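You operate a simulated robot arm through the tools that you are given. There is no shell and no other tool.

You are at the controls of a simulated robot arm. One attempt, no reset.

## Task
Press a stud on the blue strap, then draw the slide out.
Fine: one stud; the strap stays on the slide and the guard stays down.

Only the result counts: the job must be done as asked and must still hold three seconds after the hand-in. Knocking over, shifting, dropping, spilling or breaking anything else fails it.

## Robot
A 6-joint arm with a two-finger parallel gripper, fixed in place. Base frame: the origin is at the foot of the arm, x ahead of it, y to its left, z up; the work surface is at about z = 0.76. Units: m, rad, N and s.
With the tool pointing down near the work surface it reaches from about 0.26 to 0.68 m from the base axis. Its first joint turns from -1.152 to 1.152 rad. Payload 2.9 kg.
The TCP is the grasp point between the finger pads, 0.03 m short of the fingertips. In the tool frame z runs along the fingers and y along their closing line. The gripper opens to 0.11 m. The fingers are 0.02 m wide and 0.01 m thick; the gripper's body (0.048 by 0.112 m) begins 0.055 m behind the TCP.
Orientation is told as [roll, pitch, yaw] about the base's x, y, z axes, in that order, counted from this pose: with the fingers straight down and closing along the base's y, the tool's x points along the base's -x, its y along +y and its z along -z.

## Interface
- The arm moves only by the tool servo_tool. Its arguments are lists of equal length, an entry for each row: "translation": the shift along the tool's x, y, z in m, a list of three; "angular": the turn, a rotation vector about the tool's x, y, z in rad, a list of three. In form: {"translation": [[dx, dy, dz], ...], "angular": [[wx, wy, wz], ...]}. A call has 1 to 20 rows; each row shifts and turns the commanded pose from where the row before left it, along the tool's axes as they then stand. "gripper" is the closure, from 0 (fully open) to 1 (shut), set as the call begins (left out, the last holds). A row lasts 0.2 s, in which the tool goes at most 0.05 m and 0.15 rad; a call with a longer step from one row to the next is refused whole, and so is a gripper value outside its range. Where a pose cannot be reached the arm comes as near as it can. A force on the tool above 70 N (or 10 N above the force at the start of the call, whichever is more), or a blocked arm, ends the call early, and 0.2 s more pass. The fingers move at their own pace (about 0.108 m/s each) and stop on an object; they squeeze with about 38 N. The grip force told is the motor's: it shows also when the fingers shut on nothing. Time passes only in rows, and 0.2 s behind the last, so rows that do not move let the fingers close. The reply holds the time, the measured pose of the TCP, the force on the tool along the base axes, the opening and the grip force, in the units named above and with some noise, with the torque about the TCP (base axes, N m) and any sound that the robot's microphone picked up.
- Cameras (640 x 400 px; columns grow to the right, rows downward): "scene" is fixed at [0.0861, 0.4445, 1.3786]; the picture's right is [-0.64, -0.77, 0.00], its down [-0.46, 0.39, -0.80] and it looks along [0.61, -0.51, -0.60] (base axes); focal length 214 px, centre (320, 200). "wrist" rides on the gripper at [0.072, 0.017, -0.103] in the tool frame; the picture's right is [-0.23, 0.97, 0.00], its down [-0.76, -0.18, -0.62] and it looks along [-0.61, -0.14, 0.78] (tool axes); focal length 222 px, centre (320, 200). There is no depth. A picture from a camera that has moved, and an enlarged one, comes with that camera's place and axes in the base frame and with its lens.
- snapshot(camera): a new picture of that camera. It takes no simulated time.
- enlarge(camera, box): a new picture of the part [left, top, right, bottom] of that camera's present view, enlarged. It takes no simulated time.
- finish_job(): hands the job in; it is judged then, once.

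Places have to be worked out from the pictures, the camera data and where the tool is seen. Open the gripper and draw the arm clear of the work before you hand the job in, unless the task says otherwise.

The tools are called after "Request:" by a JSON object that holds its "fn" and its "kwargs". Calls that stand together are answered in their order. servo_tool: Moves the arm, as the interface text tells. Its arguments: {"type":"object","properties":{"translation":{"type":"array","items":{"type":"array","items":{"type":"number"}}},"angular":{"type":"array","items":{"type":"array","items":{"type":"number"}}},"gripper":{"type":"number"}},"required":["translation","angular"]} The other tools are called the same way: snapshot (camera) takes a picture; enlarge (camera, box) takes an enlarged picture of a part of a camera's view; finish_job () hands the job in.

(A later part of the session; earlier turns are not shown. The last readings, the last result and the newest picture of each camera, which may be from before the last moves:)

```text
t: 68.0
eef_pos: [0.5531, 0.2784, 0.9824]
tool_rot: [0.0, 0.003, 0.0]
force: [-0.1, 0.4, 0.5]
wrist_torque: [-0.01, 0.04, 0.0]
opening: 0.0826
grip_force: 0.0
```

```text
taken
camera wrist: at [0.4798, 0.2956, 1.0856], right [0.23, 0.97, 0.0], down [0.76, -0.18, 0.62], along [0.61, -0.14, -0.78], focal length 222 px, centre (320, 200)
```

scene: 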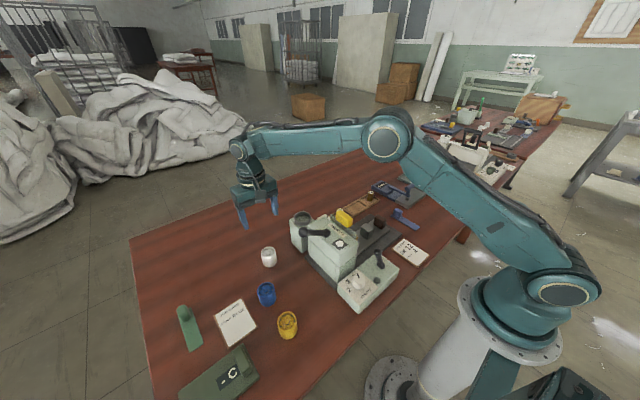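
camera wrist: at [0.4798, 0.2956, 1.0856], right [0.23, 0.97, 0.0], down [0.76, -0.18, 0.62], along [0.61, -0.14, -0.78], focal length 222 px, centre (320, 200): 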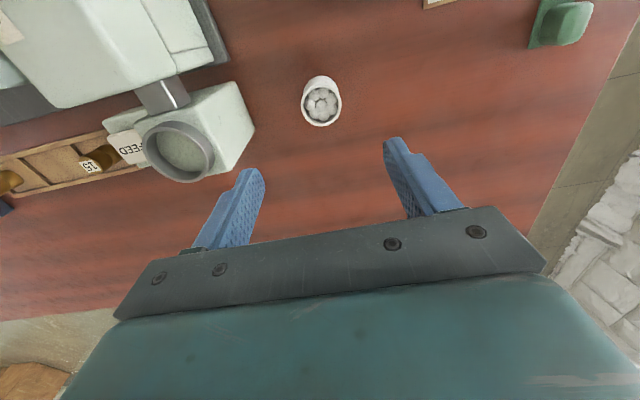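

The white cup stands upright and the arm is clear. I move toward the blue cup, hovering near (0.45, 0.345, 1.0).

Request:
{"fn": "servo_tool", "kwargs": {"translation": [[0.035, 0.022, -0.015], [0.035, 0.022, 0], [0.033, 0.022, 0]], "angular": [[0, 0, 0], [0, 0, 0], [0, 0, 0]]}}

Request:
{"fn": "snapshot", "kwargs": {"camera": "wrist"}}

Request:
{"fn": "enlarge", "kwargs": {"camera": "scene", "box": [220, 260, 320, 350]}}

```text
t: 68.8
eef_pos: [0.4485, 0.3462, 0.9951]
tool_rot: [-0.003, 0.001, -0.003]
force: [0.3, 0.5, 0.0]
wrist_torque: [-0.02, -0.02, -0.03]
opening: 0.0824
grip_force: 0.0
```

```text
taken
camera wrist: at [0.3759, 0.363, 1.0994], right [0.23, 0.97, 0.0], down [0.76, -0.18, 0.62], along [0.61, -0.14, -0.78], focal length 222 px, centre (320, 200)
```

wrist: 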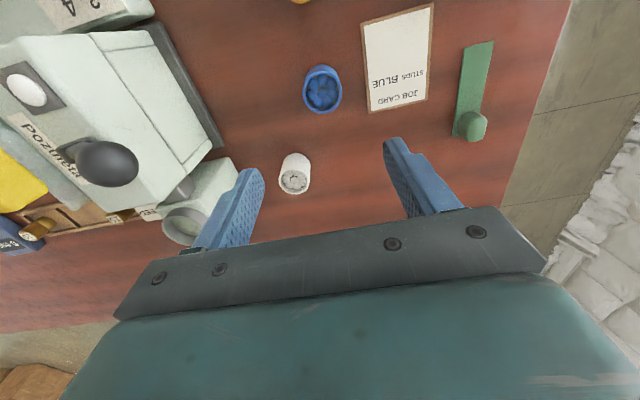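

```text
4.44 times, centred on (270, 305) of scene
camera zoom: at [0.0862, 0.4445, 1.3786], right [-0.64, -0.77, 0.0], down [-0.46, 0.39, -0.8], along [0.61, -0.51, -0.6], focal length 953 px, centre (542, -267)
```

zoom: 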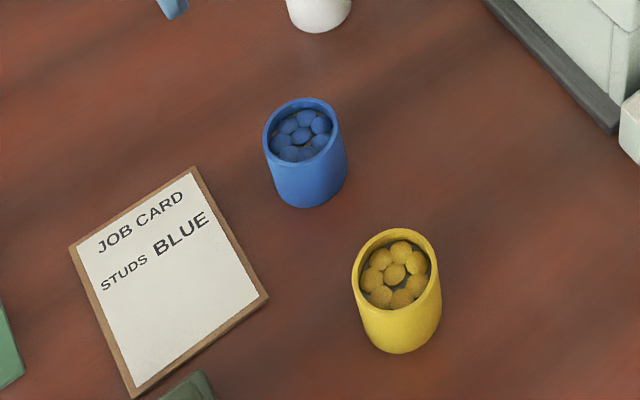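

The blue cup is at ≈(0.436, 0.3525). I narrow to 0.07 to clear the card, move over it and descend to z≈0.86 first.

Request:
{"fn": "servo_tool", "kwargs": {"translation": [[0.0125, 0.0063, 0], [0, 0, 0.045], [0, 0, 0.045], [0, 0, 0.04]], "angular": [[0, 0, 0], [0, 0, 0], [0, 0, 0], [0, 0, 0]], "gripper": 0.36}}

Request:
{"fn": "snapshot", "kwargs": {"camera": "wrist"}}

Request:
{"fn": "enlarge", "kwargs": {"camera": "scene", "box": [220, 240, 320, 330]}}

```text
t: 69.8
eef_pos: [0.4368, 0.3508, 0.8653]
tool_rot: [0.0, 0.0, 0.001]
force: [-0.3, -0.3, 0.5]
wrist_torque: [0.03, 0.03, 0.02]
opening: 0.0703
grip_force: 0.0
```

```text
taken
camera wrist: at [0.365, 0.3681, 0.9691], right [0.23, 0.97, 0.0], down [0.76, -0.18, 0.62], along [0.61, -0.14, -0.78], focal length 222 px, centre (320, 200)
```

wrist: 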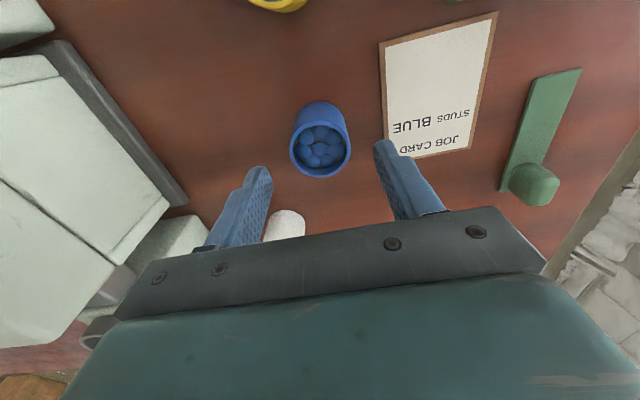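

```text
4.44 times, centred on (270, 285) of scene
camera zoom: at [0.0861, 0.4445, 1.3786], right [-0.64, -0.77, 0.0], down [-0.46, 0.39, -0.8], along [0.61, -0.51, -0.6], focal length 953 px, centre (542, -178)
```

zoom: 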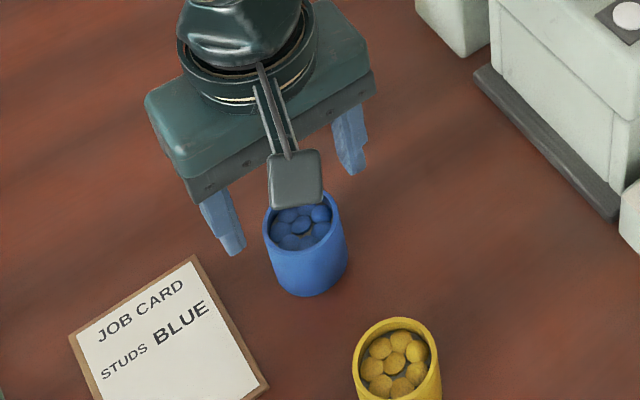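

Well centred (cup at (0.435, 0.353)). I descend to z≈0.818 and close.

Request:
{"fn": "servo_tool", "kwargs": {"translation": [[0.002, 0.002, 0.024], [0, 0, 0.0235]], "angular": [[0, 0, 0], [0, 0, 0]]}}

Request:
{"fn": "servo_tool", "kwargs": {"translation": [[0, 0, 0], [0, 0, 0], [0, 0, 0]], "angular": [[0, 0, 0], [0, 0, 0], [0, 0, 0]], "gripper": 0.75}}

Request:
{"fn": "servo_tool", "kwargs": {"translation": [[0, 0, -0.01], [0, 0, -0.02], [0, 0, -0.04], [0, 0, -0.045], [0, 0, -0.045], [0, 0, -0.04]], "angular": [[0, 0, 0], [0, 0, 0], [0, 0, 0], [0, 0, 0], [0, 0, 0], [0, 0, 0]]}}

Request:
{"fn": "snapshot", "kwargs": {"camera": "wrist"}}

Request:
{"fn": "snapshot", "kwargs": {"camera": "scene"}}

```text
t: 70.4
eef_pos: [0.4339, 0.353, 0.8195]
tool_rot: [0.0, 0.0, -0.002]
force: [-1.0, 0.0, -0.4]
wrist_torque: [0.01, 0.03, -0.03]
opening: 0.0704
grip_force: 0.1
```

```text
t: 71.2
eef_pos: [0.4336, 0.3527, 0.8181]
tool_rot: [-0.001, -0.001, 0.0]
force: [0.4, 0.5, -0.1]
wrist_torque: [0.0, 0.02, 0.0]
opening: 0.0468
grip_force: 38.4
```

```text
t: 72.6
eef_pos: [0.4325, 0.3519, 1.0191]
tool_rot: [0.001, 0.003, -0.001]
force: [-0.4, -0.3, -0.8]
wrist_torque: [0.04, -0.02, -0.02]
opening: 0.0467
grip_force: 37.4
```

```text
taken
camera wrist: at [0.3605, 0.3696, 1.1239], right [0.23, 0.97, 0.0], down [0.76, -0.18, 0.62], along [0.61, -0.14, -0.78], focal length 222 px, centre (320, 200)
```

wrist: 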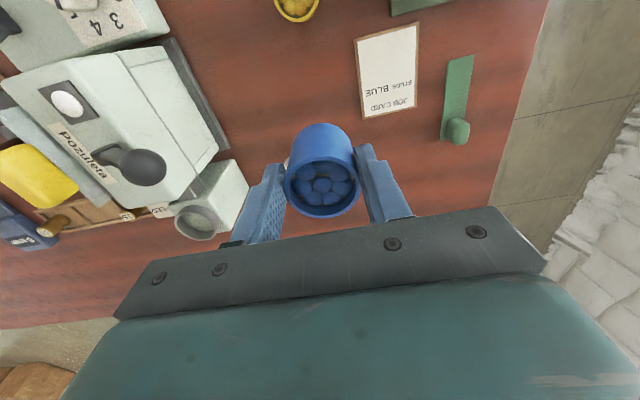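

```text
taken
```

scene: 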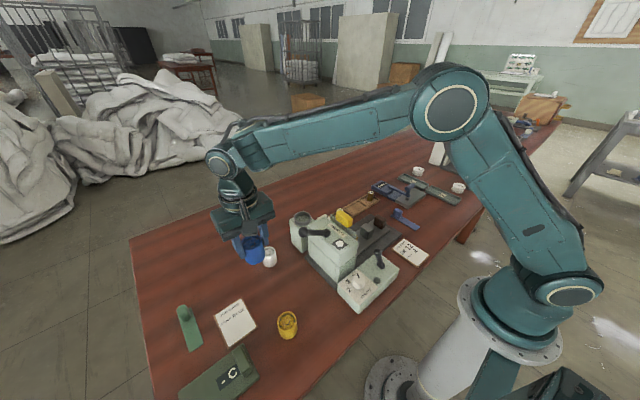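

The blue cup is held just as the white one was. I carry it first along +x, then −y, to hover over the holder at (0.542, 0.140).

Request:
{"fn": "servo_tool", "kwargs": {"translation": [[-0.03, 0, -0.01], [-0.04, 0, 0], [-0.039, 0, 0], [0, -0.035, 0], [0, -0.045, 0], [0, -0.045, 0], [0, -0.045, 0], [0, -0.042, 0], [0, 0, 0]], "angular": [[0, 0, 0], [0, 0, 0], [0, 0, 0], [0, 0, 0], [0, 0, 0], [0, 0, 0], [0, 0, 0], [0, 0, 0], [0, 0, 0]]}}

Request:
{"fn": "snapshot", "kwargs": {"camera": "wrist"}}

Request:
{"fn": "enlarge", "kwargs": {"camera": "scene", "box": [240, 150, 360, 250]}}

```text
t: 74.6
eef_pos: [0.5426, 0.1385, 1.0299]
tool_rot: [0.0, 0.0, 0.0]
force: [-0.4, 0.3, -0.5]
wrist_torque: [0.01, -0.01, 0.03]
opening: 0.0465
grip_force: 37.7
```

```text
taken
camera wrist: at [0.4703, 0.1561, 1.1334], right [0.23, 0.97, 0.0], down [0.76, -0.18, 0.62], along [0.61, -0.14, -0.78], focal length 222 px, centre (320, 200)
```

wrist: 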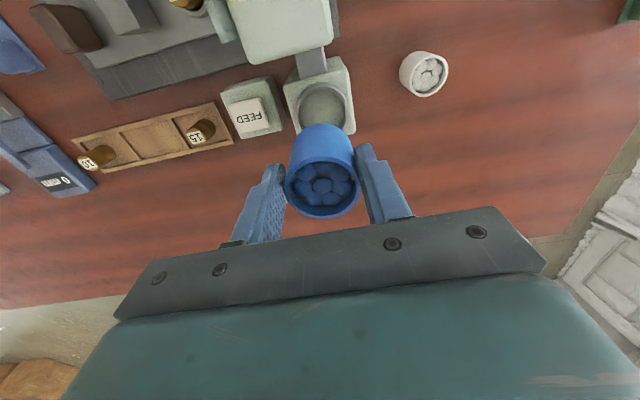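

```text
4.00 times, centred on (300, 200) of scene
camera zoom: at [0.0862, 0.4445, 1.3786], right [-0.64, -0.77, 0.0], down [-0.46, 0.39, -0.8], along [0.61, -0.51, -0.6], focal length 858 px, centre (400, 200)
```

zoom: 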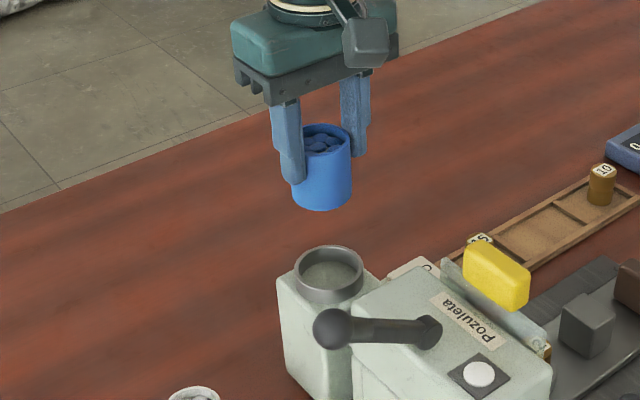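

Over the holder, TCP within ~1.5 mm of where the white cup had been. I descend to z≈0.965, then compare.

Request:
{"fn": "servo_tool", "kwargs": {"translation": [[0.0005, 0.0015, 0.03], [0, 0, 0.03]], "angular": [[0, 0, 0], [0, 0, 0]]}}

Request:
{"fn": "enlarge", "kwargs": {"camera": "scene", "box": [260, 180, 340, 250]}}

Request:
{"fn": "enlarge", "kwargs": {"camera": "wrist", "box": [240, 80, 400, 220]}}

```text
t: 75.2
eef_pos: [0.5417, 0.1431, 0.9693]
tool_rot: [0.001, 0.002, 0.0]
force: [-0.1, 0.0, -1.8]
wrist_torque: [-0.01, 0.0, 0.0]
opening: 0.0466
grip_force: 38.1
```

```text
5.71 times, centred on (300, 215) of scene
camera zoom: at [0.0862, 0.4445, 1.3786], right [-0.64, -0.77, 0.0], down [-0.46, 0.39, -0.8], along [0.61, -0.51, -0.6], focal length 1226 px, centre (434, 114)
```

zoom: 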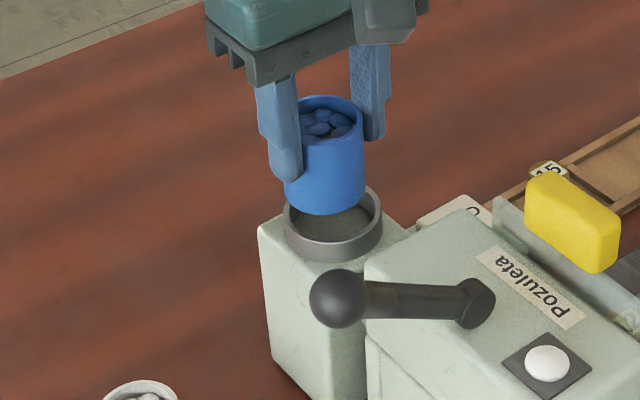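

```text
2.86 times, centred on (320, 150) of wrist
camera zoom: at [0.4693, 0.1596, 1.0739], right [0.23, 0.97, 0.0], down [0.76, -0.18, 0.62], along [0.61, -0.14, -0.78], focal length 635 px, centre (320, 343)
```

zoom: 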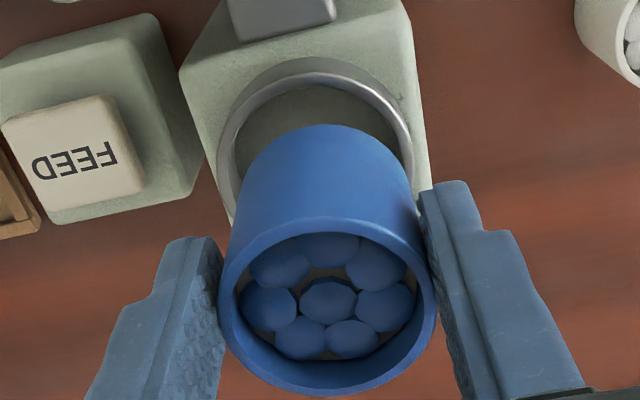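

The cup appears ~3–4 mm too far in +y compared with where the white cup sat. I read the pose again with null rows.

Request:
{"fn": "servo_tool", "kwargs": {"translation": [[0, 0, 0]], "angular": [[0, 0, 0]]}}

Request:
{"fn": "servo_tool", "kwargs": {"translation": [[0, 0, 0]], "angular": [[0, 0, 0]]}}

Request:
{"fn": "servo_tool", "kwargs": {"translation": [[0, 0, 0]], "angular": [[0, 0, 0]]}}

```text
t: 75.6
eef_pos: [0.5411, 0.143, 0.9705]
tool_rot: [0.0, 0.001, 0.001]
force: [-0.7, 0.4, -1.2]
wrist_torque: [0.01, 0.0, -0.01]
opening: 0.0466
grip_force: 37.8
```

```text
t: 76.0
eef_pos: [0.5415, 0.1432, 0.9699]
tool_rot: [0.0, -0.001, 0.001]
force: [0.0, -0.1, 0.0]
wrist_torque: [-0.02, -0.01, 0.01]
opening: 0.0466
grip_force: 38.5
```

```text
t: 76.4
eef_pos: [0.5403, 0.1419, 0.9701]
tool_rot: [0.0, 0.0, 0.0]
force: [-0.3, -0.1, -1.3]
wrist_torque: [-0.01, -0.01, 0.02]
opening: 0.0466
grip_force: 37.8
```

Mean is (0.541, 0.1428); the white cup's was (0.5415, 0.140). I shift −2.5 mm in y and descend gently.

Request:
{"fn": "servo_tool", "kwargs": {"translation": [[0, -0.0025, 0], [0, 0, 0.01], [0, 0, 0.01]], "angular": [[0, 0, 0], [0, 0, 0], [0, 0, 0]]}}

Request:
{"fn": "enlarge", "kwargs": {"camera": "scene", "box": [260, 180, 340, 250]}}

Request:
{"fn": "enlarge", "kwargs": {"camera": "wrist", "box": [240, 80, 400, 220]}}

```text
t: 77.2
eef_pos: [0.5435, 0.1403, 0.9528]
tool_rot: [0.002, -0.007, 0.0]
force: [-6.2, -2.4, 26.9]
wrist_torque: [-0.5, -0.08, -0.04]
opening: 0.0471
grip_force: 37.7
```

```text
5.71 times, centred on (300, 215) of scene
camera zoom: at [0.0855, 0.4443, 1.3787], right [-0.64, -0.77, 0.0], down [-0.46, 0.39, -0.8], along [0.61, -0.51, -0.6], focal length 1226 px, centre (434, 114)
```

zoom: 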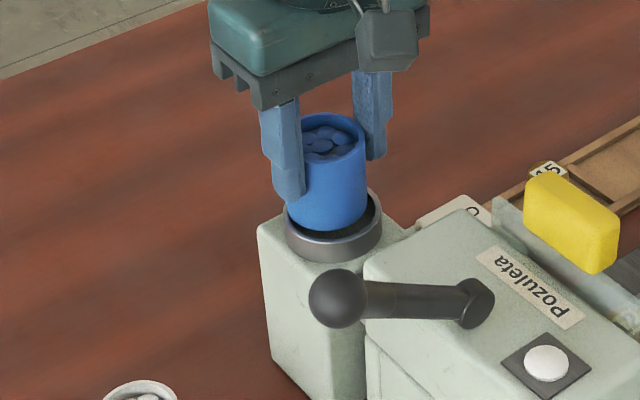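

```text
2.86 times, centred on (320, 150) of wrist
camera zoom: at [0.4706, 0.157, 1.0568], right [0.23, 0.97, 0.0], down [0.76, -0.18, 0.63], along [0.61, -0.14, -0.78], focal length 635 px, centre (320, 343)
```

zoom: 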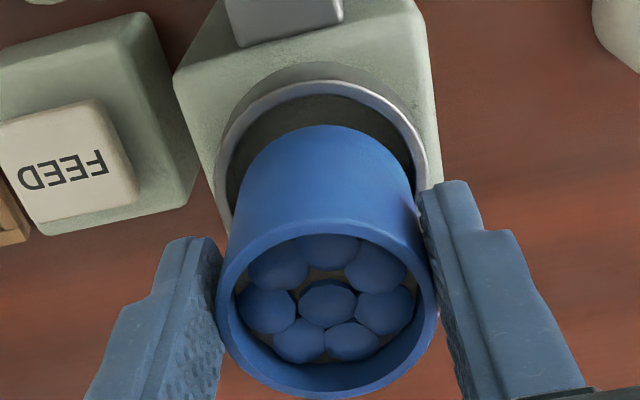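

Contact at z=0.953 (27 N): the torque puts the contact point at (+16, −19 mm) from the TCP, so the cup must shift toward (−x, +y). I rise 5 mm, shift by (−2, +2) mm and try again.

Request:
{"fn": "servo_tool", "kwargs": {"translation": [[0, 0, -0.008], [0.002, 0.002, 0], [0, 0, 0.005], [0, 0, 0.003]], "angular": [[0, 0, 0], [0, 0, 0], [0, 0, 0], [0, 0, 0]]}}

Request:
{"fn": "servo_tool", "kwargs": {"translation": [[0, 0, 0.001], [0, 0, 0]], "angular": [[0, 0, 0], [0, 0, 0]]}}

```text
t: 78.2
eef_pos: [0.5396, 0.1426, 0.9526]
tool_rot: [0.003, -0.003, -0.002]
force: [-8.4, -3.2, 27.8]
wrist_torque: [0.41, -0.06, 0.07]
opening: 0.0468
grip_force: 38.6
```

```text
t: 78.8
eef_pos: [0.5399, 0.142, 0.9528]
tool_rot: [0.001, -0.007, -0.001]
force: [-7.7, -0.7, 38.0]
wrist_torque: [0.72, -0.3, -0.02]
opening: 0.0465
grip_force: 37.3
```

Now the contact is at (+19, +19 mm): y should be about 1 mm less, and x further toward −x. I rise, shift by (−3, −1) mm, and lower again.

Request:
{"fn": "servo_tool", "kwargs": {"translation": [[0, 0, -0.008], [0.003, -0.001, 0], [0, 0, 0.005], [0, 0, 0.004]], "angular": [[0, 0, 0], [0, 0, 0], [0, 0, 0], [0, 0, 0]]}}

Request:
{"fn": "servo_tool", "kwargs": {"translation": [[0, 0, 0.003], [0, 0, 0]], "angular": [[0, 0, 0], [0, 0, 0]]}}

```text
t: 79.8
eef_pos: [0.5374, 0.1408, 0.953]
tool_rot: [0.001, -0.006, 0.0]
force: [-12.5, -4.6, 45.6]
wrist_torque: [0.59, 1.03, 0.3]
opening: 0.0467
grip_force: 37.9
```

```text
t: 80.4
eef_pos: [0.5375, 0.1403, 0.9518]
tool_rot: [0.003, -0.013, 0.001]
force: [-11.9, -4.3, 56.5]
wrist_torque: [0.98, 0.99, 0.3]
opening: 0.0466
grip_force: 37.9
```

Solving the three contacts puts the ring centre near TCP (0.5377, 0.140). I rise, shift −1.3 mm in y, and lower gently.

Request:
{"fn": "servo_tool", "kwargs": {"translation": [[0, 0, -0.01], [0, -0.0013, 0], [0, 0, 0.005], [0, 0, 0.004]], "angular": [[0, 0, 0], [0, 0, 0], [0, 0, 0], [0, 0, 0]]}}

Request:
{"fn": "servo_tool", "kwargs": {"translation": [[0, 0, 0.003], [0, 0, 0]], "angular": [[0, 0, 0], [0, 0, 0]]}}

Request:
{"fn": "enlarge", "kwargs": {"camera": "scene", "box": [260, 180, 340, 250]}}

Request:
{"fn": "enlarge", "kwargs": {"camera": "wrist", "box": [240, 80, 400, 220]}}

```text
t: 81.4
eef_pos: [0.5355, 0.1409, 0.9514]
tool_rot: [0.002, -0.008, -0.003]
force: [-14.7, -4.2, 50.9]
wrist_torque: [-0.6, 1.09, -0.02]
opening: 0.0465
grip_force: 38.4
```

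```text
t: 82.0
eef_pos: [0.5401, 0.1397, 0.9451]
tool_rot: [0.001, -0.012, -0.002]
force: [16.3, 3.4, 17.9]
wrist_torque: [0.35, -0.37, -0.13]
opening: 0.0471
grip_force: 37.8
```

```text
5.71 times, centred on (300, 215) of scene
camera zoom: at [0.0863, 0.4445, 1.3786], right [-0.64, -0.77, 0.0], down [-0.46, 0.39, -0.8], along [0.61, -0.51, -0.6], focal length 1226 px, centre (434, 114)
```

zoom: 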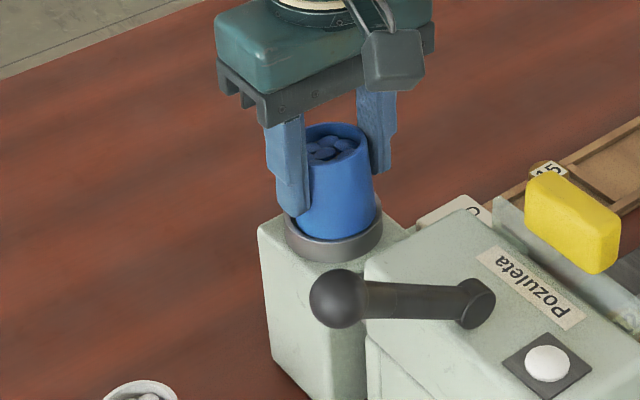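

```text
2.86 times, centred on (320, 150) of wrist
camera zoom: at [0.4672, 0.1569, 1.0475], right [0.23, 0.97, 0.01], down [0.75, -0.18, 0.63], along [0.62, -0.14, -0.78], focal length 635 px, centre (320, 343)
```

zoom: 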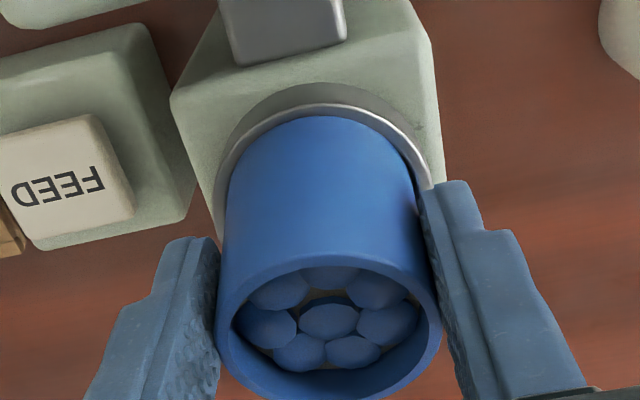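

The cup has dropped into the ring (z 0.945, bottom ≈8 mm below the ring's top) but it leans a few degrees in the grip. I open just a little so that it can settle upright while still caged.

Request:
{"fn": "servo_tool", "kwargs": {"translation": [[0, 0, 0], [0, 0, 0]], "angular": [[0, 0, 0], [0, 0, 0]], "gripper": 0.5}}

Request:
{"fn": "enlarge", "kwargs": {"camera": "scene", "box": [260, 180, 340, 250]}}

Request:
{"fn": "enlarge", "kwargs": {"camera": "wrist", "box": [240, 80, 400, 220]}}

```text
t: 82.6
eef_pos: [0.537, 0.1383, 0.9432]
tool_rot: [0.0, 0.002, 0.0]
force: [0.0, -0.2, -1.1]
wrist_torque: [-0.02, 0.02, -0.03]
opening: 0.0549
grip_force: 0.1
```

```text
5.71 times, centred on (300, 215) of scene
camera zoom: at [0.0861, 0.4445, 1.3786], right [-0.64, -0.77, 0.0], down [-0.46, 0.39, -0.8], along [0.61, -0.51, -0.6], focal length 1226 px, centre (434, 114)
```

zoom: 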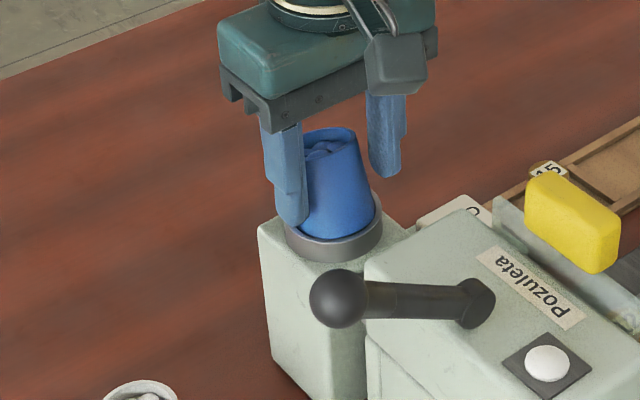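

```text
2.86 times, centred on (320, 150) of wrist
camera zoom: at [0.465, 0.1568, 1.0463], right [0.23, 0.97, 0.0], down [0.76, -0.18, 0.62], along [0.6, -0.14, -0.78], focal length 635 px, centre (320, 343)
```

zoom: 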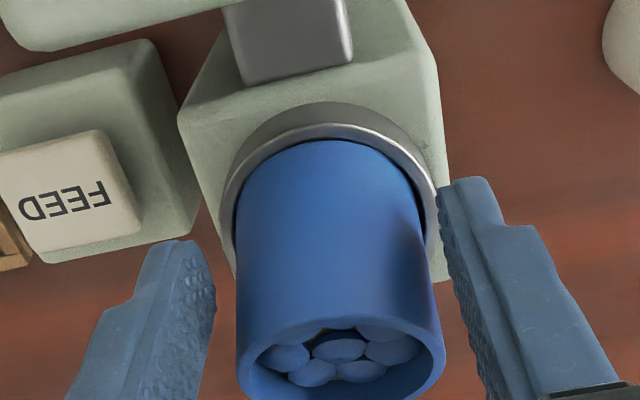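

The cup leans further toward +x (its −x bottom edge sits on the ring): I must take it again at once. I shift the still-caging fingers 8 mm to +x, to the cup's mid-line, and close.

Request:
{"fn": "servo_tool", "kwargs": {"translation": [[-0.004, 0.0015, 0], [-0.004, 0.0005, 0]], "angular": [[0, 0, 0], [0, 0, 0]]}}

Request:
{"fn": "servo_tool", "kwargs": {"translation": [[0, 0, 0], [0, 0, 0]], "angular": [[0, 0, 0], [0, 0, 0]], "gripper": 0.75}}

Request:
{"fn": "enlarge", "kwargs": {"camera": "scene", "box": [260, 180, 340, 250]}}

Request:
{"fn": "enlarge", "kwargs": {"camera": "wrist", "box": [240, 80, 400, 220]}}

```text
t: 83.2
eef_pos: [0.544, 0.1413, 0.9425]
tool_rot: [0.0, 0.002, 0.001]
force: [0.5, 0.5, 0.2]
wrist_torque: [0.03, -0.03, 0.0]
opening: 0.0545
grip_force: 0.1
```

```text
t: 83.8
eef_pos: [0.5441, 0.1423, 0.9422]
tool_rot: [-0.001, 0.002, 0.002]
force: [0.5, -2.0, -0.2]
wrist_torque: [-0.09, -0.01, 0.03]
opening: 0.0469
grip_force: 38.2
```

```text
5.71 times, centred on (300, 215) of scene
camera zoom: at [0.0862, 0.4445, 1.3786], right [-0.64, -0.77, 0.0], down [-0.46, 0.39, -0.8], along [0.61, -0.51, -0.6], focal length 1226 px, centre (434, 114)
```

zoom: 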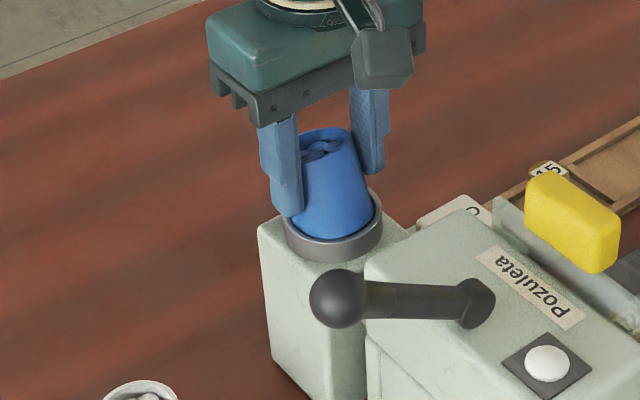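

```text
2.86 times, centred on (320, 150) of wrist
camera zoom: at [0.4728, 0.1588, 1.0462], right [0.23, 0.97, 0.0], down [0.76, -0.18, 0.62], along [0.61, -0.14, -0.78], focal length 635 px, centre (320, 343)
```

zoom: 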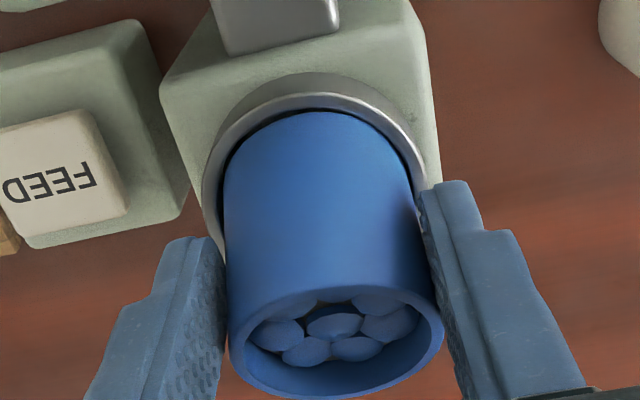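

It is held again (0.0469, 38 N). I lift it 35 mm out of the ring to judge its tilt.

Request:
{"fn": "servo_tool", "kwargs": {"translation": [[0, 0, -0.01], [0, 0, -0.015], [0, 0, -0.02]], "angular": [[0, 0, 0], [0, 0, 0], [0, 0, 0]]}}

Request:
{"fn": "enlarge", "kwargs": {"camera": "scene", "box": [260, 170, 340, 240]}}

Request:
{"fn": "enlarge", "kwargs": {"camera": "wrist", "box": [240, 80, 400, 220]}}

```text
t: 84.6
eef_pos: [0.545, 0.1416, 0.9879]
tool_rot: [-0.001, -0.001, -0.001]
force: [0.1, -0.2, -1.4]
wrist_torque: [0.0, 0.02, 0.0]
opening: 0.0464
grip_force: 38.0
```

```text
5.71 times, centred on (300, 205) of scene
camera zoom: at [0.0862, 0.4445, 1.3786], right [-0.64, -0.77, 0.0], down [-0.46, 0.39, -0.8], along [0.61, -0.51, -0.6], focal length 1226 px, centre (434, 171)
```

zoom: 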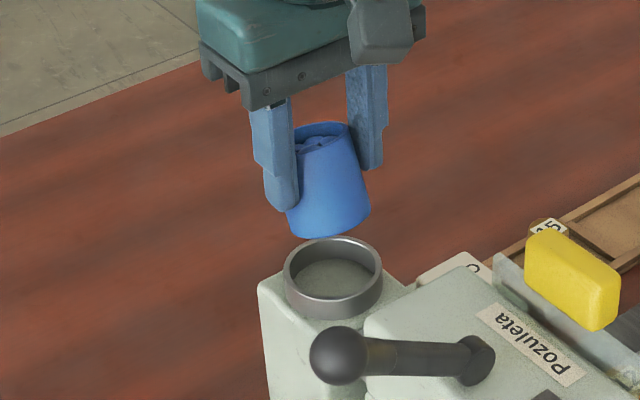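

```text
2.86 times, centred on (320, 150) of wrist
camera zoom: at [0.4732, 0.1582, 1.0914], right [0.23, 0.97, 0.0], down [0.76, -0.18, 0.62], along [0.61, -0.14, -0.78], focal length 635 px, centre (320, 343)
```

zoom: 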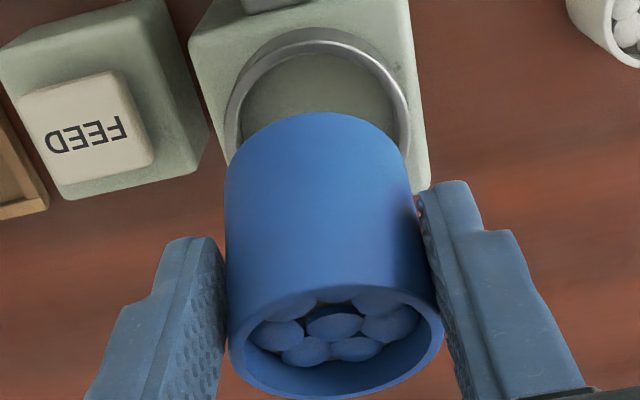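

The rim's foreshortening says it leans ≈19–20° toward +x. I turn the tool −0.34 rad about y so the cup stands upright, then check.

Request:
{"fn": "servo_tool", "kwargs": {"translation": [[0, 0, -0.01], [0, 0, 0], [0, 0, 0], [0, 0, 0]], "angular": [[0, 0, 0], [0, -0.11, 0], [0, -0.11, 0], [0, -0.12, 0]]}}

Request:
{"fn": "enlarge", "kwargs": {"camera": "scene", "box": [260, 170, 340, 240]}}

Request:
{"fn": "enlarge", "kwargs": {"camera": "wrist", "box": [240, 80, 400, 220]}}

```text
t: 85.6
eef_pos: [0.5456, 0.1423, 0.9964]
tool_rot: [0.0, -0.34, 0.0]
force: [-0.9, -0.7, -0.8]
wrist_torque: [-0.01, 0.03, 0.0]
opening: 0.0466
grip_force: 38.3
```

```text
5.71 times, centred on (300, 205) of scene
camera zoom: at [0.0862, 0.4445, 1.3786], right [-0.64, -0.77, 0.0], down [-0.46, 0.39, -0.8], along [0.61, -0.51, -0.6], focal length 1226 px, centre (434, 171)
```

zoom: 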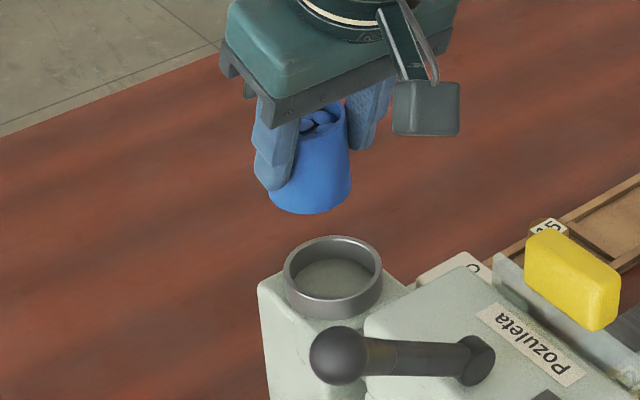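

```text
2.86 times, centred on (320, 150) of wrist
camera zoom: at [0.4426, 0.1593, 1.0712], right [0.21, 0.97, 0.08], down [0.51, -0.18, 0.84], along [0.83, -0.14, -0.53], focal length 635 px, centre (320, 343)
```

zoom: 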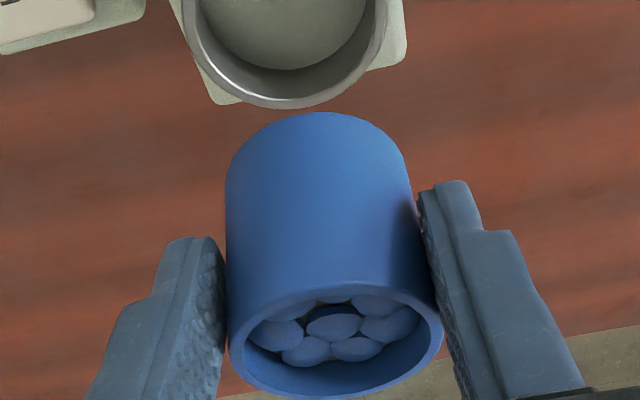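

The cup now hangs upright. Its bottom is at ≈(0.558, 0.142, 0.945) and the ring centre at ≈(0.541, 0.142), so I move −17 mm in x and lower 25 mm, then compare.

Request:
{"fn": "servo_tool", "kwargs": {"translation": [[0.016, 0, -0.0057], [0.0083, 0, 0.0236], [0, 0, 0]], "angular": [[0, 0, 0], [0, 0, 0], [0, 0, 0]]}}

Request:
{"fn": "enlarge", "kwargs": {"camera": "scene", "box": [270, 185, 330, 235]}}

Request:
{"fn": "enlarge", "kwargs": {"camera": "wrist", "box": [240, 60, 400, 200]}}

```text
t: 86.4
eef_pos: [0.5272, 0.1436, 0.971]
tool_rot: [0.001, -0.339, 0.001]
force: [-0.2, -0.6, -1.3]
wrist_torque: [-0.02, 0.01, 0.03]
opening: 0.0466
grip_force: 38.4
```

```text
8.00 times, centred on (300, 210) of scene
camera zoom: at [0.0862, 0.4445, 1.3786], right [-0.64, -0.77, 0.0], down [-0.46, 0.39, -0.8], along [0.61, -0.51, -0.6], focal length 1716 px, centre (480, 120)
```

zoom: 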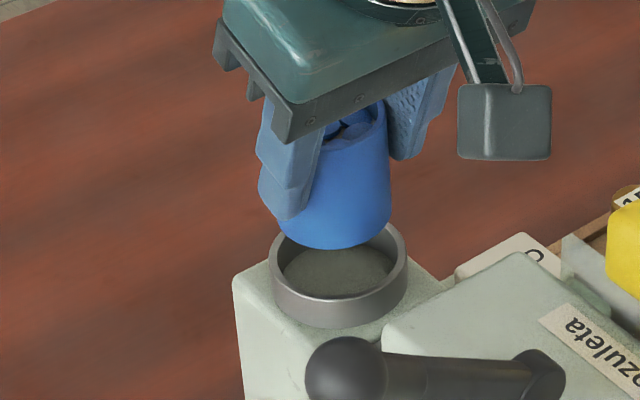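

```text
2.86 times, centred on (320, 130) of wrist
camera zoom: at [0.4252, 0.1593, 1.0459], right [0.21, 0.97, 0.08], down [0.51, -0.18, 0.84], along [0.83, -0.14, -0.54], focal length 635 px, centre (320, 400)
```

zoom: 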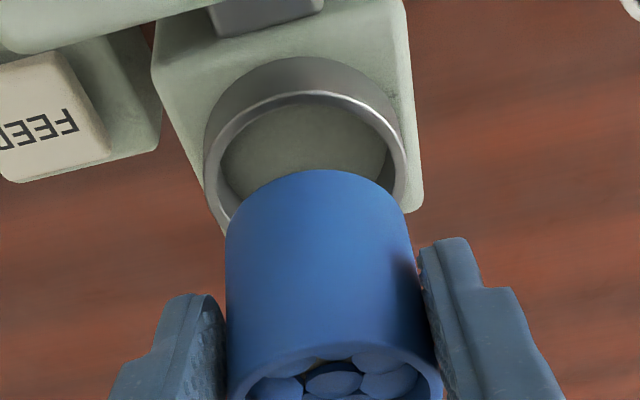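

The cup looks aligned to within ~2 mm in both views. I lower 18 mm and look again before entering the ring.

Request:
{"fn": "servo_tool", "kwargs": {"translation": [[0.003, 0, 0.0085], [0.003, 0, 0.0085], [0, 0, 0]], "angular": [[0, 0, 0], [0, 0, 0], [0, 0, 0]]}}

Request:
{"fn": "enlarge", "kwargs": {"camera": "scene", "box": [270, 185, 330, 235]}}

Request:
{"fn": "enlarge", "kwargs": {"camera": "wrist", "box": [240, 60, 400, 200]}}

```text
t: 87.2
eef_pos: [0.5267, 0.1414, 0.9541]
tool_rot: [0.0, -0.34, -0.001]
force: [0.5, 0.0, -1.0]
wrist_torque: [-0.02, -0.01, 0.0]
opening: 0.0466
grip_force: 37.9
```

```text
8.00 times, centred on (300, 210) of scene
camera zoom: at [0.0862, 0.4445, 1.3786], right [-0.64, -0.77, 0.0], down [-0.46, 0.39, -0.8], along [0.61, -0.51, -0.6], focal length 1716 px, centre (480, 120)
```

zoom: 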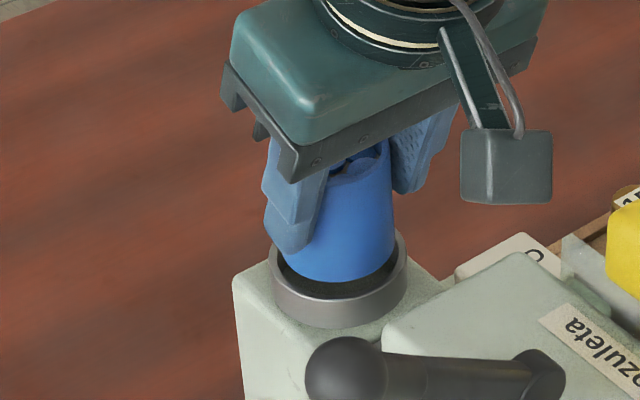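

```text
2.86 times, centred on (320, 130) of wrist
camera zoom: at [0.425, 0.1584, 1.0276], right [0.21, 0.97, 0.08], down [0.51, -0.18, 0.84], along [0.83, -0.14, -0.54], focal length 635 px, centre (320, 400)
```

zoom: 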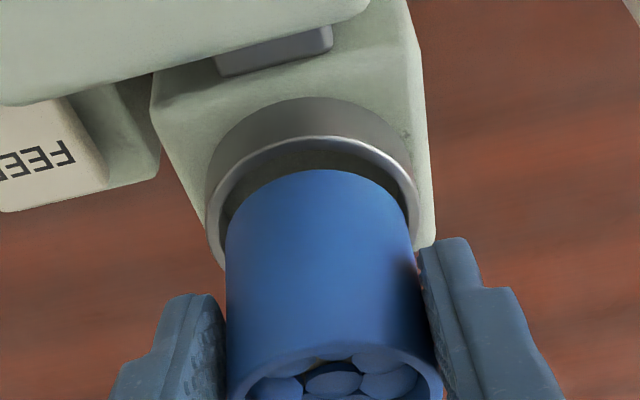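

Close to entering: comparing ring and cup edges suggests a shift of about +1 mm x, −1 mm y. I apply it and lower in small steps, watching the force.

Request:
{"fn": "servo_tool", "kwargs": {"translation": [[-0.0011, -0.001, 0.0004], [0.00167, 0, 0.0047], [0.001, 0, 0.0028]], "angular": [[0, 0, 0], [0, 0, 0], [0, 0, 0]]}}

Request:
{"fn": "servo_tool", "kwargs": {"translation": [[0.00067, 0, 0.0019], [0, 0, 0]], "angular": [[0, 0, 0], [0, 0, 0]]}}

Request:
{"fn": "enlarge", "kwargs": {"camera": "scene", "box": [270, 185, 330, 235]}}

Request:
{"fn": "enlarge", "kwargs": {"camera": "wrist", "box": [240, 60, 400, 200]}}

```text
t: 88.0
eef_pos: [0.5284, 0.1403, 0.9459]
tool_rot: [0.0, -0.339, -0.001]
force: [0.9, 0.1, -1.6]
wrist_torque: [-0.01, 0.0, -0.03]
opening: 0.0467
grip_force: 38.0
```

```text
t: 88.6
eef_pos: [0.5282, 0.1403, 0.9442]
tool_rot: [0.0, -0.337, 0.0]
force: [-0.5, -0.2, -0.1]
wrist_torque: [-0.01, 0.01, 0.0]
opening: 0.0467
grip_force: 38.3
```

```text
8.00 times, centred on (300, 210) of scene
camera zoom: at [0.0862, 0.4445, 1.3786], right [-0.64, -0.77, 0.0], down [-0.46, 0.39, -0.8], along [0.61, -0.51, -0.6], focal length 1716 px, centre (480, 120)
```

zoom: 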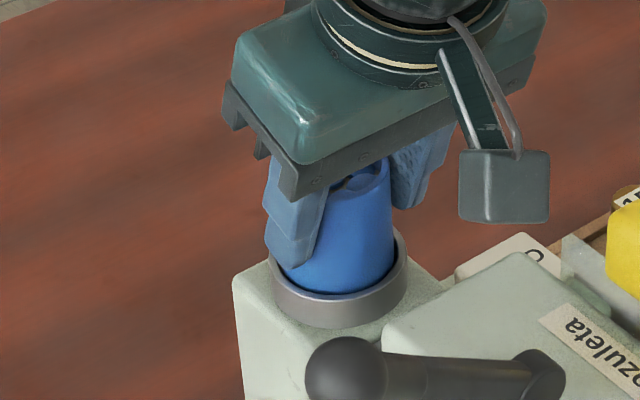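

```text
2.86 times, centred on (320, 130) of wrist
camera zoom: at [0.4269, 0.1576, 1.0178], right [0.21, 0.97, 0.08], down [0.51, -0.18, 0.84], along [0.83, -0.14, -0.54], focal length 635 px, centre (320, 400)
```

zoom: 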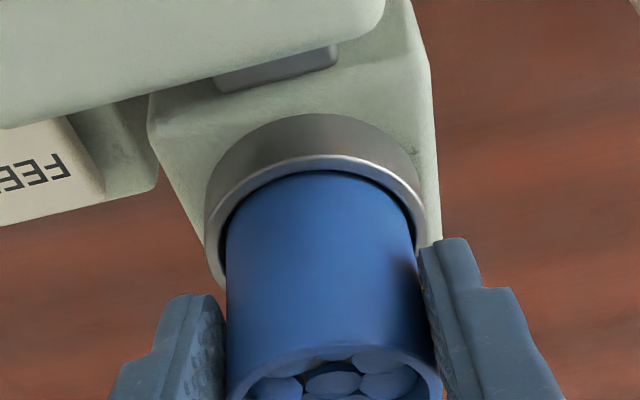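

The cup enters the ring without contact force. I keep lowering in small steps.

Request:
{"fn": "servo_tool", "kwargs": {"translation": [[0.001, 0, 0.0028], [0.001, 0, 0.0028]], "angular": [[0, 0, 0], [0, 0, 0]]}}

Request:
{"fn": "servo_tool", "kwargs": {"translation": [[0.00067, 0, 0.0019], [0.00067, 0, 0.0019]], "angular": [[0, 0, 0], [0, 0, 0]]}}

Request:
{"fn": "servo_tool", "kwargs": {"translation": [[0.00067, 0, 0.0019], [0, 0, 0]], "angular": [[0, 0, 0], [0, 0, 0]]}}

Request:
{"fn": "enlarge", "kwargs": {"camera": "scene", "box": [270, 185, 330, 235]}}

Request:
{"fn": "enlarge", "kwargs": {"camera": "wrist", "box": [240, 60, 400, 200]}}

```text
t: 89.2
eef_pos: [0.5291, 0.1401, 0.9381]
tool_rot: [0.001, -0.338, 0.0]
force: [0.7, 0.1, -0.9]
wrist_torque: [-0.01, 0.04, 0.0]
opening: 0.0466
grip_force: 38.3
```

```text
t: 89.8
eef_pos: [0.5292, 0.14, 0.9338]
tool_rot: [-0.001, -0.339, 0.0]
force: [-0.7, 0.6, -1.3]
wrist_torque: [-0.03, 0.03, -0.01]
opening: 0.0467
grip_force: 37.8
```

```text
t: 90.4
eef_pos: [0.5298, 0.1403, 0.9328]
tool_rot: [-0.001, -0.337, 0.001]
force: [-0.1, -0.4, -1.8]
wrist_torque: [0.01, 0.03, 0.01]
opening: 0.0466
grip_force: 37.7
```

```text
8.00 times, centred on (300, 210) of scene
camera zoom: at [0.0862, 0.4445, 1.3786], right [-0.64, -0.77, 0.0], down [-0.46, 0.39, -0.8], along [0.61, -0.51, -0.6], focal length 1716 px, centre (480, 120)
```

zoom: 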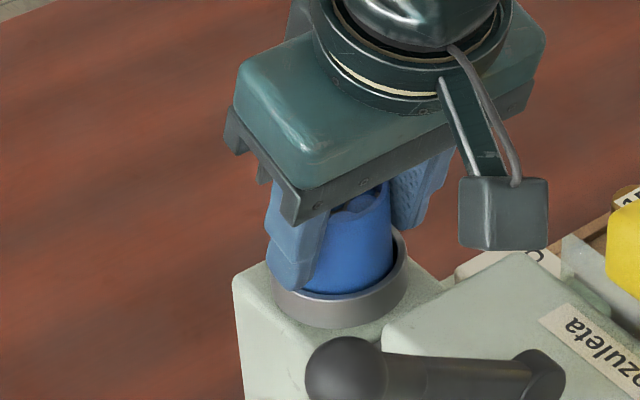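

```text
2.86 times, centred on (320, 130) of wrist
camera zoom: at [0.427, 0.1578, 1.0063], right [0.21, 0.97, 0.08], down [0.51, -0.18, 0.84], along [0.83, -0.14, -0.54], focal length 635 px, centre (320, 400)
```

zoom: 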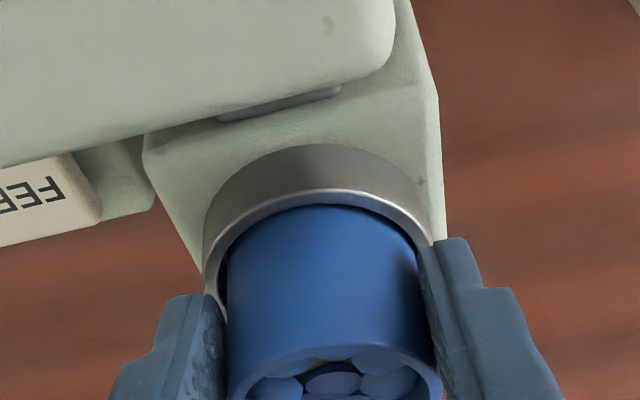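

The cup is well inside the ring. Two more millimetres to find the floor.

Request:
{"fn": "servo_tool", "kwargs": {"translation": [[0.0005, 0, 0.0014], [0, 0, 0]], "angular": [[0, 0, 0], [0, 0, 0]]}}

Request:
{"fn": "servo_tool", "kwargs": {"translation": [[0.0005, 0, 0.0014], [0, 0, 0]], "angular": [[0, 0, 0], [0, 0, 0]]}}

Request:
{"fn": "servo_tool", "kwargs": {"translation": [[0.0005, 0, 0.0014], [0, 0, 0]], "angular": [[0, 0, 0], [0, 0, 0]]}}

```text
t: 91.0
eef_pos: [0.5293, 0.1413, 0.9322]
tool_rot: [0.0, -0.34, -0.001]
force: [-1.3, -1.1, 6.1]
wrist_torque: [0.01, -0.19, -0.06]
opening: 0.0462
grip_force: 37.6
```

```text
t: 91.6
eef_pos: [0.5295, 0.1411, 0.9315]
tool_rot: [0.001, -0.343, 0.0]
force: [-3.8, -1.7, 18.4]
wrist_torque: [-0.15, -0.26, -0.03]
opening: 0.0467
grip_force: 37.8
```

```text
t: 92.2
eef_pos: [0.5289, 0.1411, 0.9294]
tool_rot: [0.002, -0.344, 0.001]
force: [-0.4, -1.0, 19.5]
wrist_torque: [-0.05, -0.54, -0.24]
opening: 0.0467
grip_force: 38.0
```

The cup stands on the holder floor. I open the fingers a little.

Request:
{"fn": "servo_tool", "kwargs": {"translation": [[0, 0, 0], [0, 0, 0]], "angular": [[0, 0, 0], [0, 0, 0]], "gripper": 0.5}}

Request:
{"fn": "enlarge", "kwargs": {"camera": "scene", "box": [270, 185, 330, 235]}}

Request:
{"fn": "enlarge", "kwargs": {"camera": "wrist", "box": [240, 60, 400, 200]}}

```text
t: 92.8
eef_pos: [0.5281, 0.1401, 0.9272]
tool_rot: [-0.002, -0.334, -0.002]
force: [-3.4, -7.2, 10.6]
wrist_torque: [0.04, 0.09, 0.05]
opening: 0.0517
grip_force: 0.1
```

```text
8.00 times, centred on (300, 210) of scene
camera zoom: at [0.0859, 0.4443, 1.3787], right [-0.64, -0.77, 0.0], down [-0.46, 0.39, -0.8], along [0.61, -0.51, -0.6], focal length 1716 px, centre (480, 120)
```

zoom: 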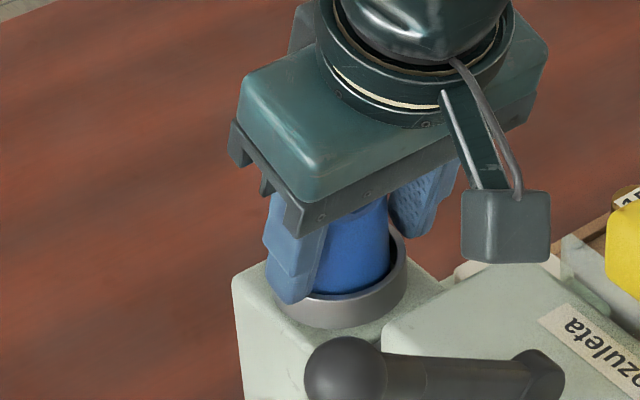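

```text
2.86 times, centred on (320, 130) of wrist
camera zoom: at [0.4255, 0.1576, 1.0018], right [0.22, 0.97, 0.07], down [0.51, -0.18, 0.84], along [0.83, -0.14, -0.54], focal length 635 px, centre (320, 400)
```

zoom: 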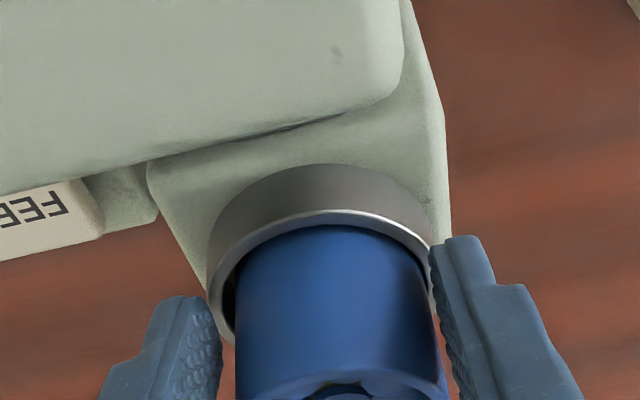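

The cup is released; a finger touches the ring. I rise straight up 6 mm, still caging, and look.

Request:
{"fn": "servo_tool", "kwargs": {"translation": [[-0.002, 0, -0.0057], [0, 0, 0]], "angular": [[0, 0, 0], [0, 0, 0]]}}

Request:
{"fn": "enlarge", "kwargs": {"camera": "scene", "box": [270, 185, 330, 235]}}

Request:
{"fn": "enlarge", "kwargs": {"camera": "wrist", "box": [240, 80, 400, 220]}}

```text
t: 93.4
eef_pos: [0.5275, 0.141, 0.933]
tool_rot: [0.0, -0.339, 0.0]
force: [0.8, -0.3, 0.0]
wrist_torque: [0.0, 0.02, 0.02]
opening: 0.0551
grip_force: 0.1
```

```text
8.00 times, centred on (300, 210) of scene
camera zoom: at [0.0861, 0.4445, 1.3786], right [-0.64, -0.77, 0.0], down [-0.46, 0.39, -0.8], along [0.61, -0.51, -0.6], focal length 1716 px, centre (480, 120)
```

zoom: 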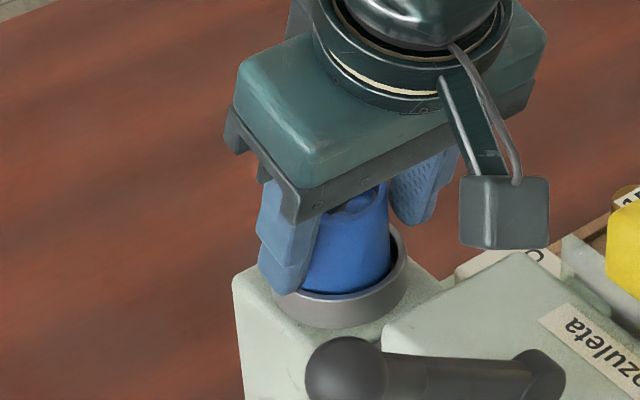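

```text
2.86 times, centred on (320, 150) of wrist
camera zoom: at [0.4261, 0.1582, 1.0075], right [0.21, 0.97, 0.07], down [0.51, -0.18, 0.84], along [0.83, -0.14, -0.54], focal length 635 px, centre (320, 343)
```

zoom: 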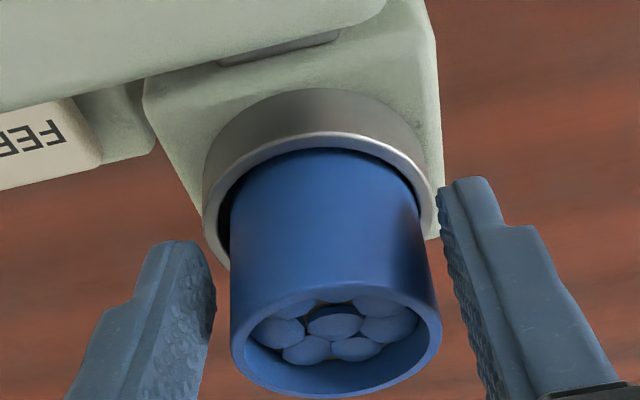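

The cup stands free in the ring. I open wider and rise straight up to inspect.

Request:
{"fn": "servo_tool", "kwargs": {"translation": [[0, 0, 0], [-0.01, 0, -0.0283], [-0.0133, 0, -0.0377], [-0.0133, 0, -0.0377], [0, 0, 0]], "angular": [[0, 0, 0], [0, 0, 0], [0, 0, 0], [0, 0.149, 0], [0, 0.149, 0]], "gripper": 0.3}}

Request:
{"fn": "enlarge", "kwargs": {"camera": "scene", "box": [270, 185, 330, 235]}}

Request:
{"fn": "snapshot", "kwargs": {"camera": "wrist"}}

```text
t: 94.6
eef_pos: [0.5299, 0.1409, 1.0439]
tool_rot: [0.0, -0.038, 0.0]
force: [0.2, -0.4, -0.6]
wrist_torque: [0.02, -0.03, -0.02]
opening: 0.077
grip_force: 0.1
```

```text
8.00 times, centred on (300, 210) of scene
camera zoom: at [0.0861, 0.4445, 1.3786], right [-0.64, -0.77, 0.0], down [-0.46, 0.39, -0.8], along [0.61, -0.51, -0.6], focal length 1716 px, centre (480, 120)
```

zoom: 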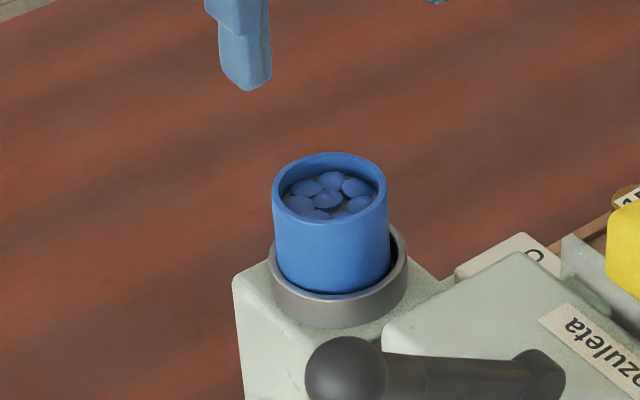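

```text
taken
camera wrist: at [0.4528, 0.1574, 1.1455], right [0.23, 0.97, 0.01], down [0.74, -0.18, 0.65], along [0.64, -0.14, -0.76], focal length 222 px, centre (320, 200)
```

wrist: 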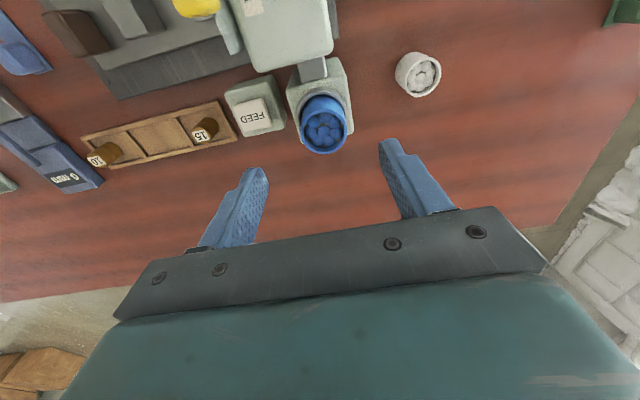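

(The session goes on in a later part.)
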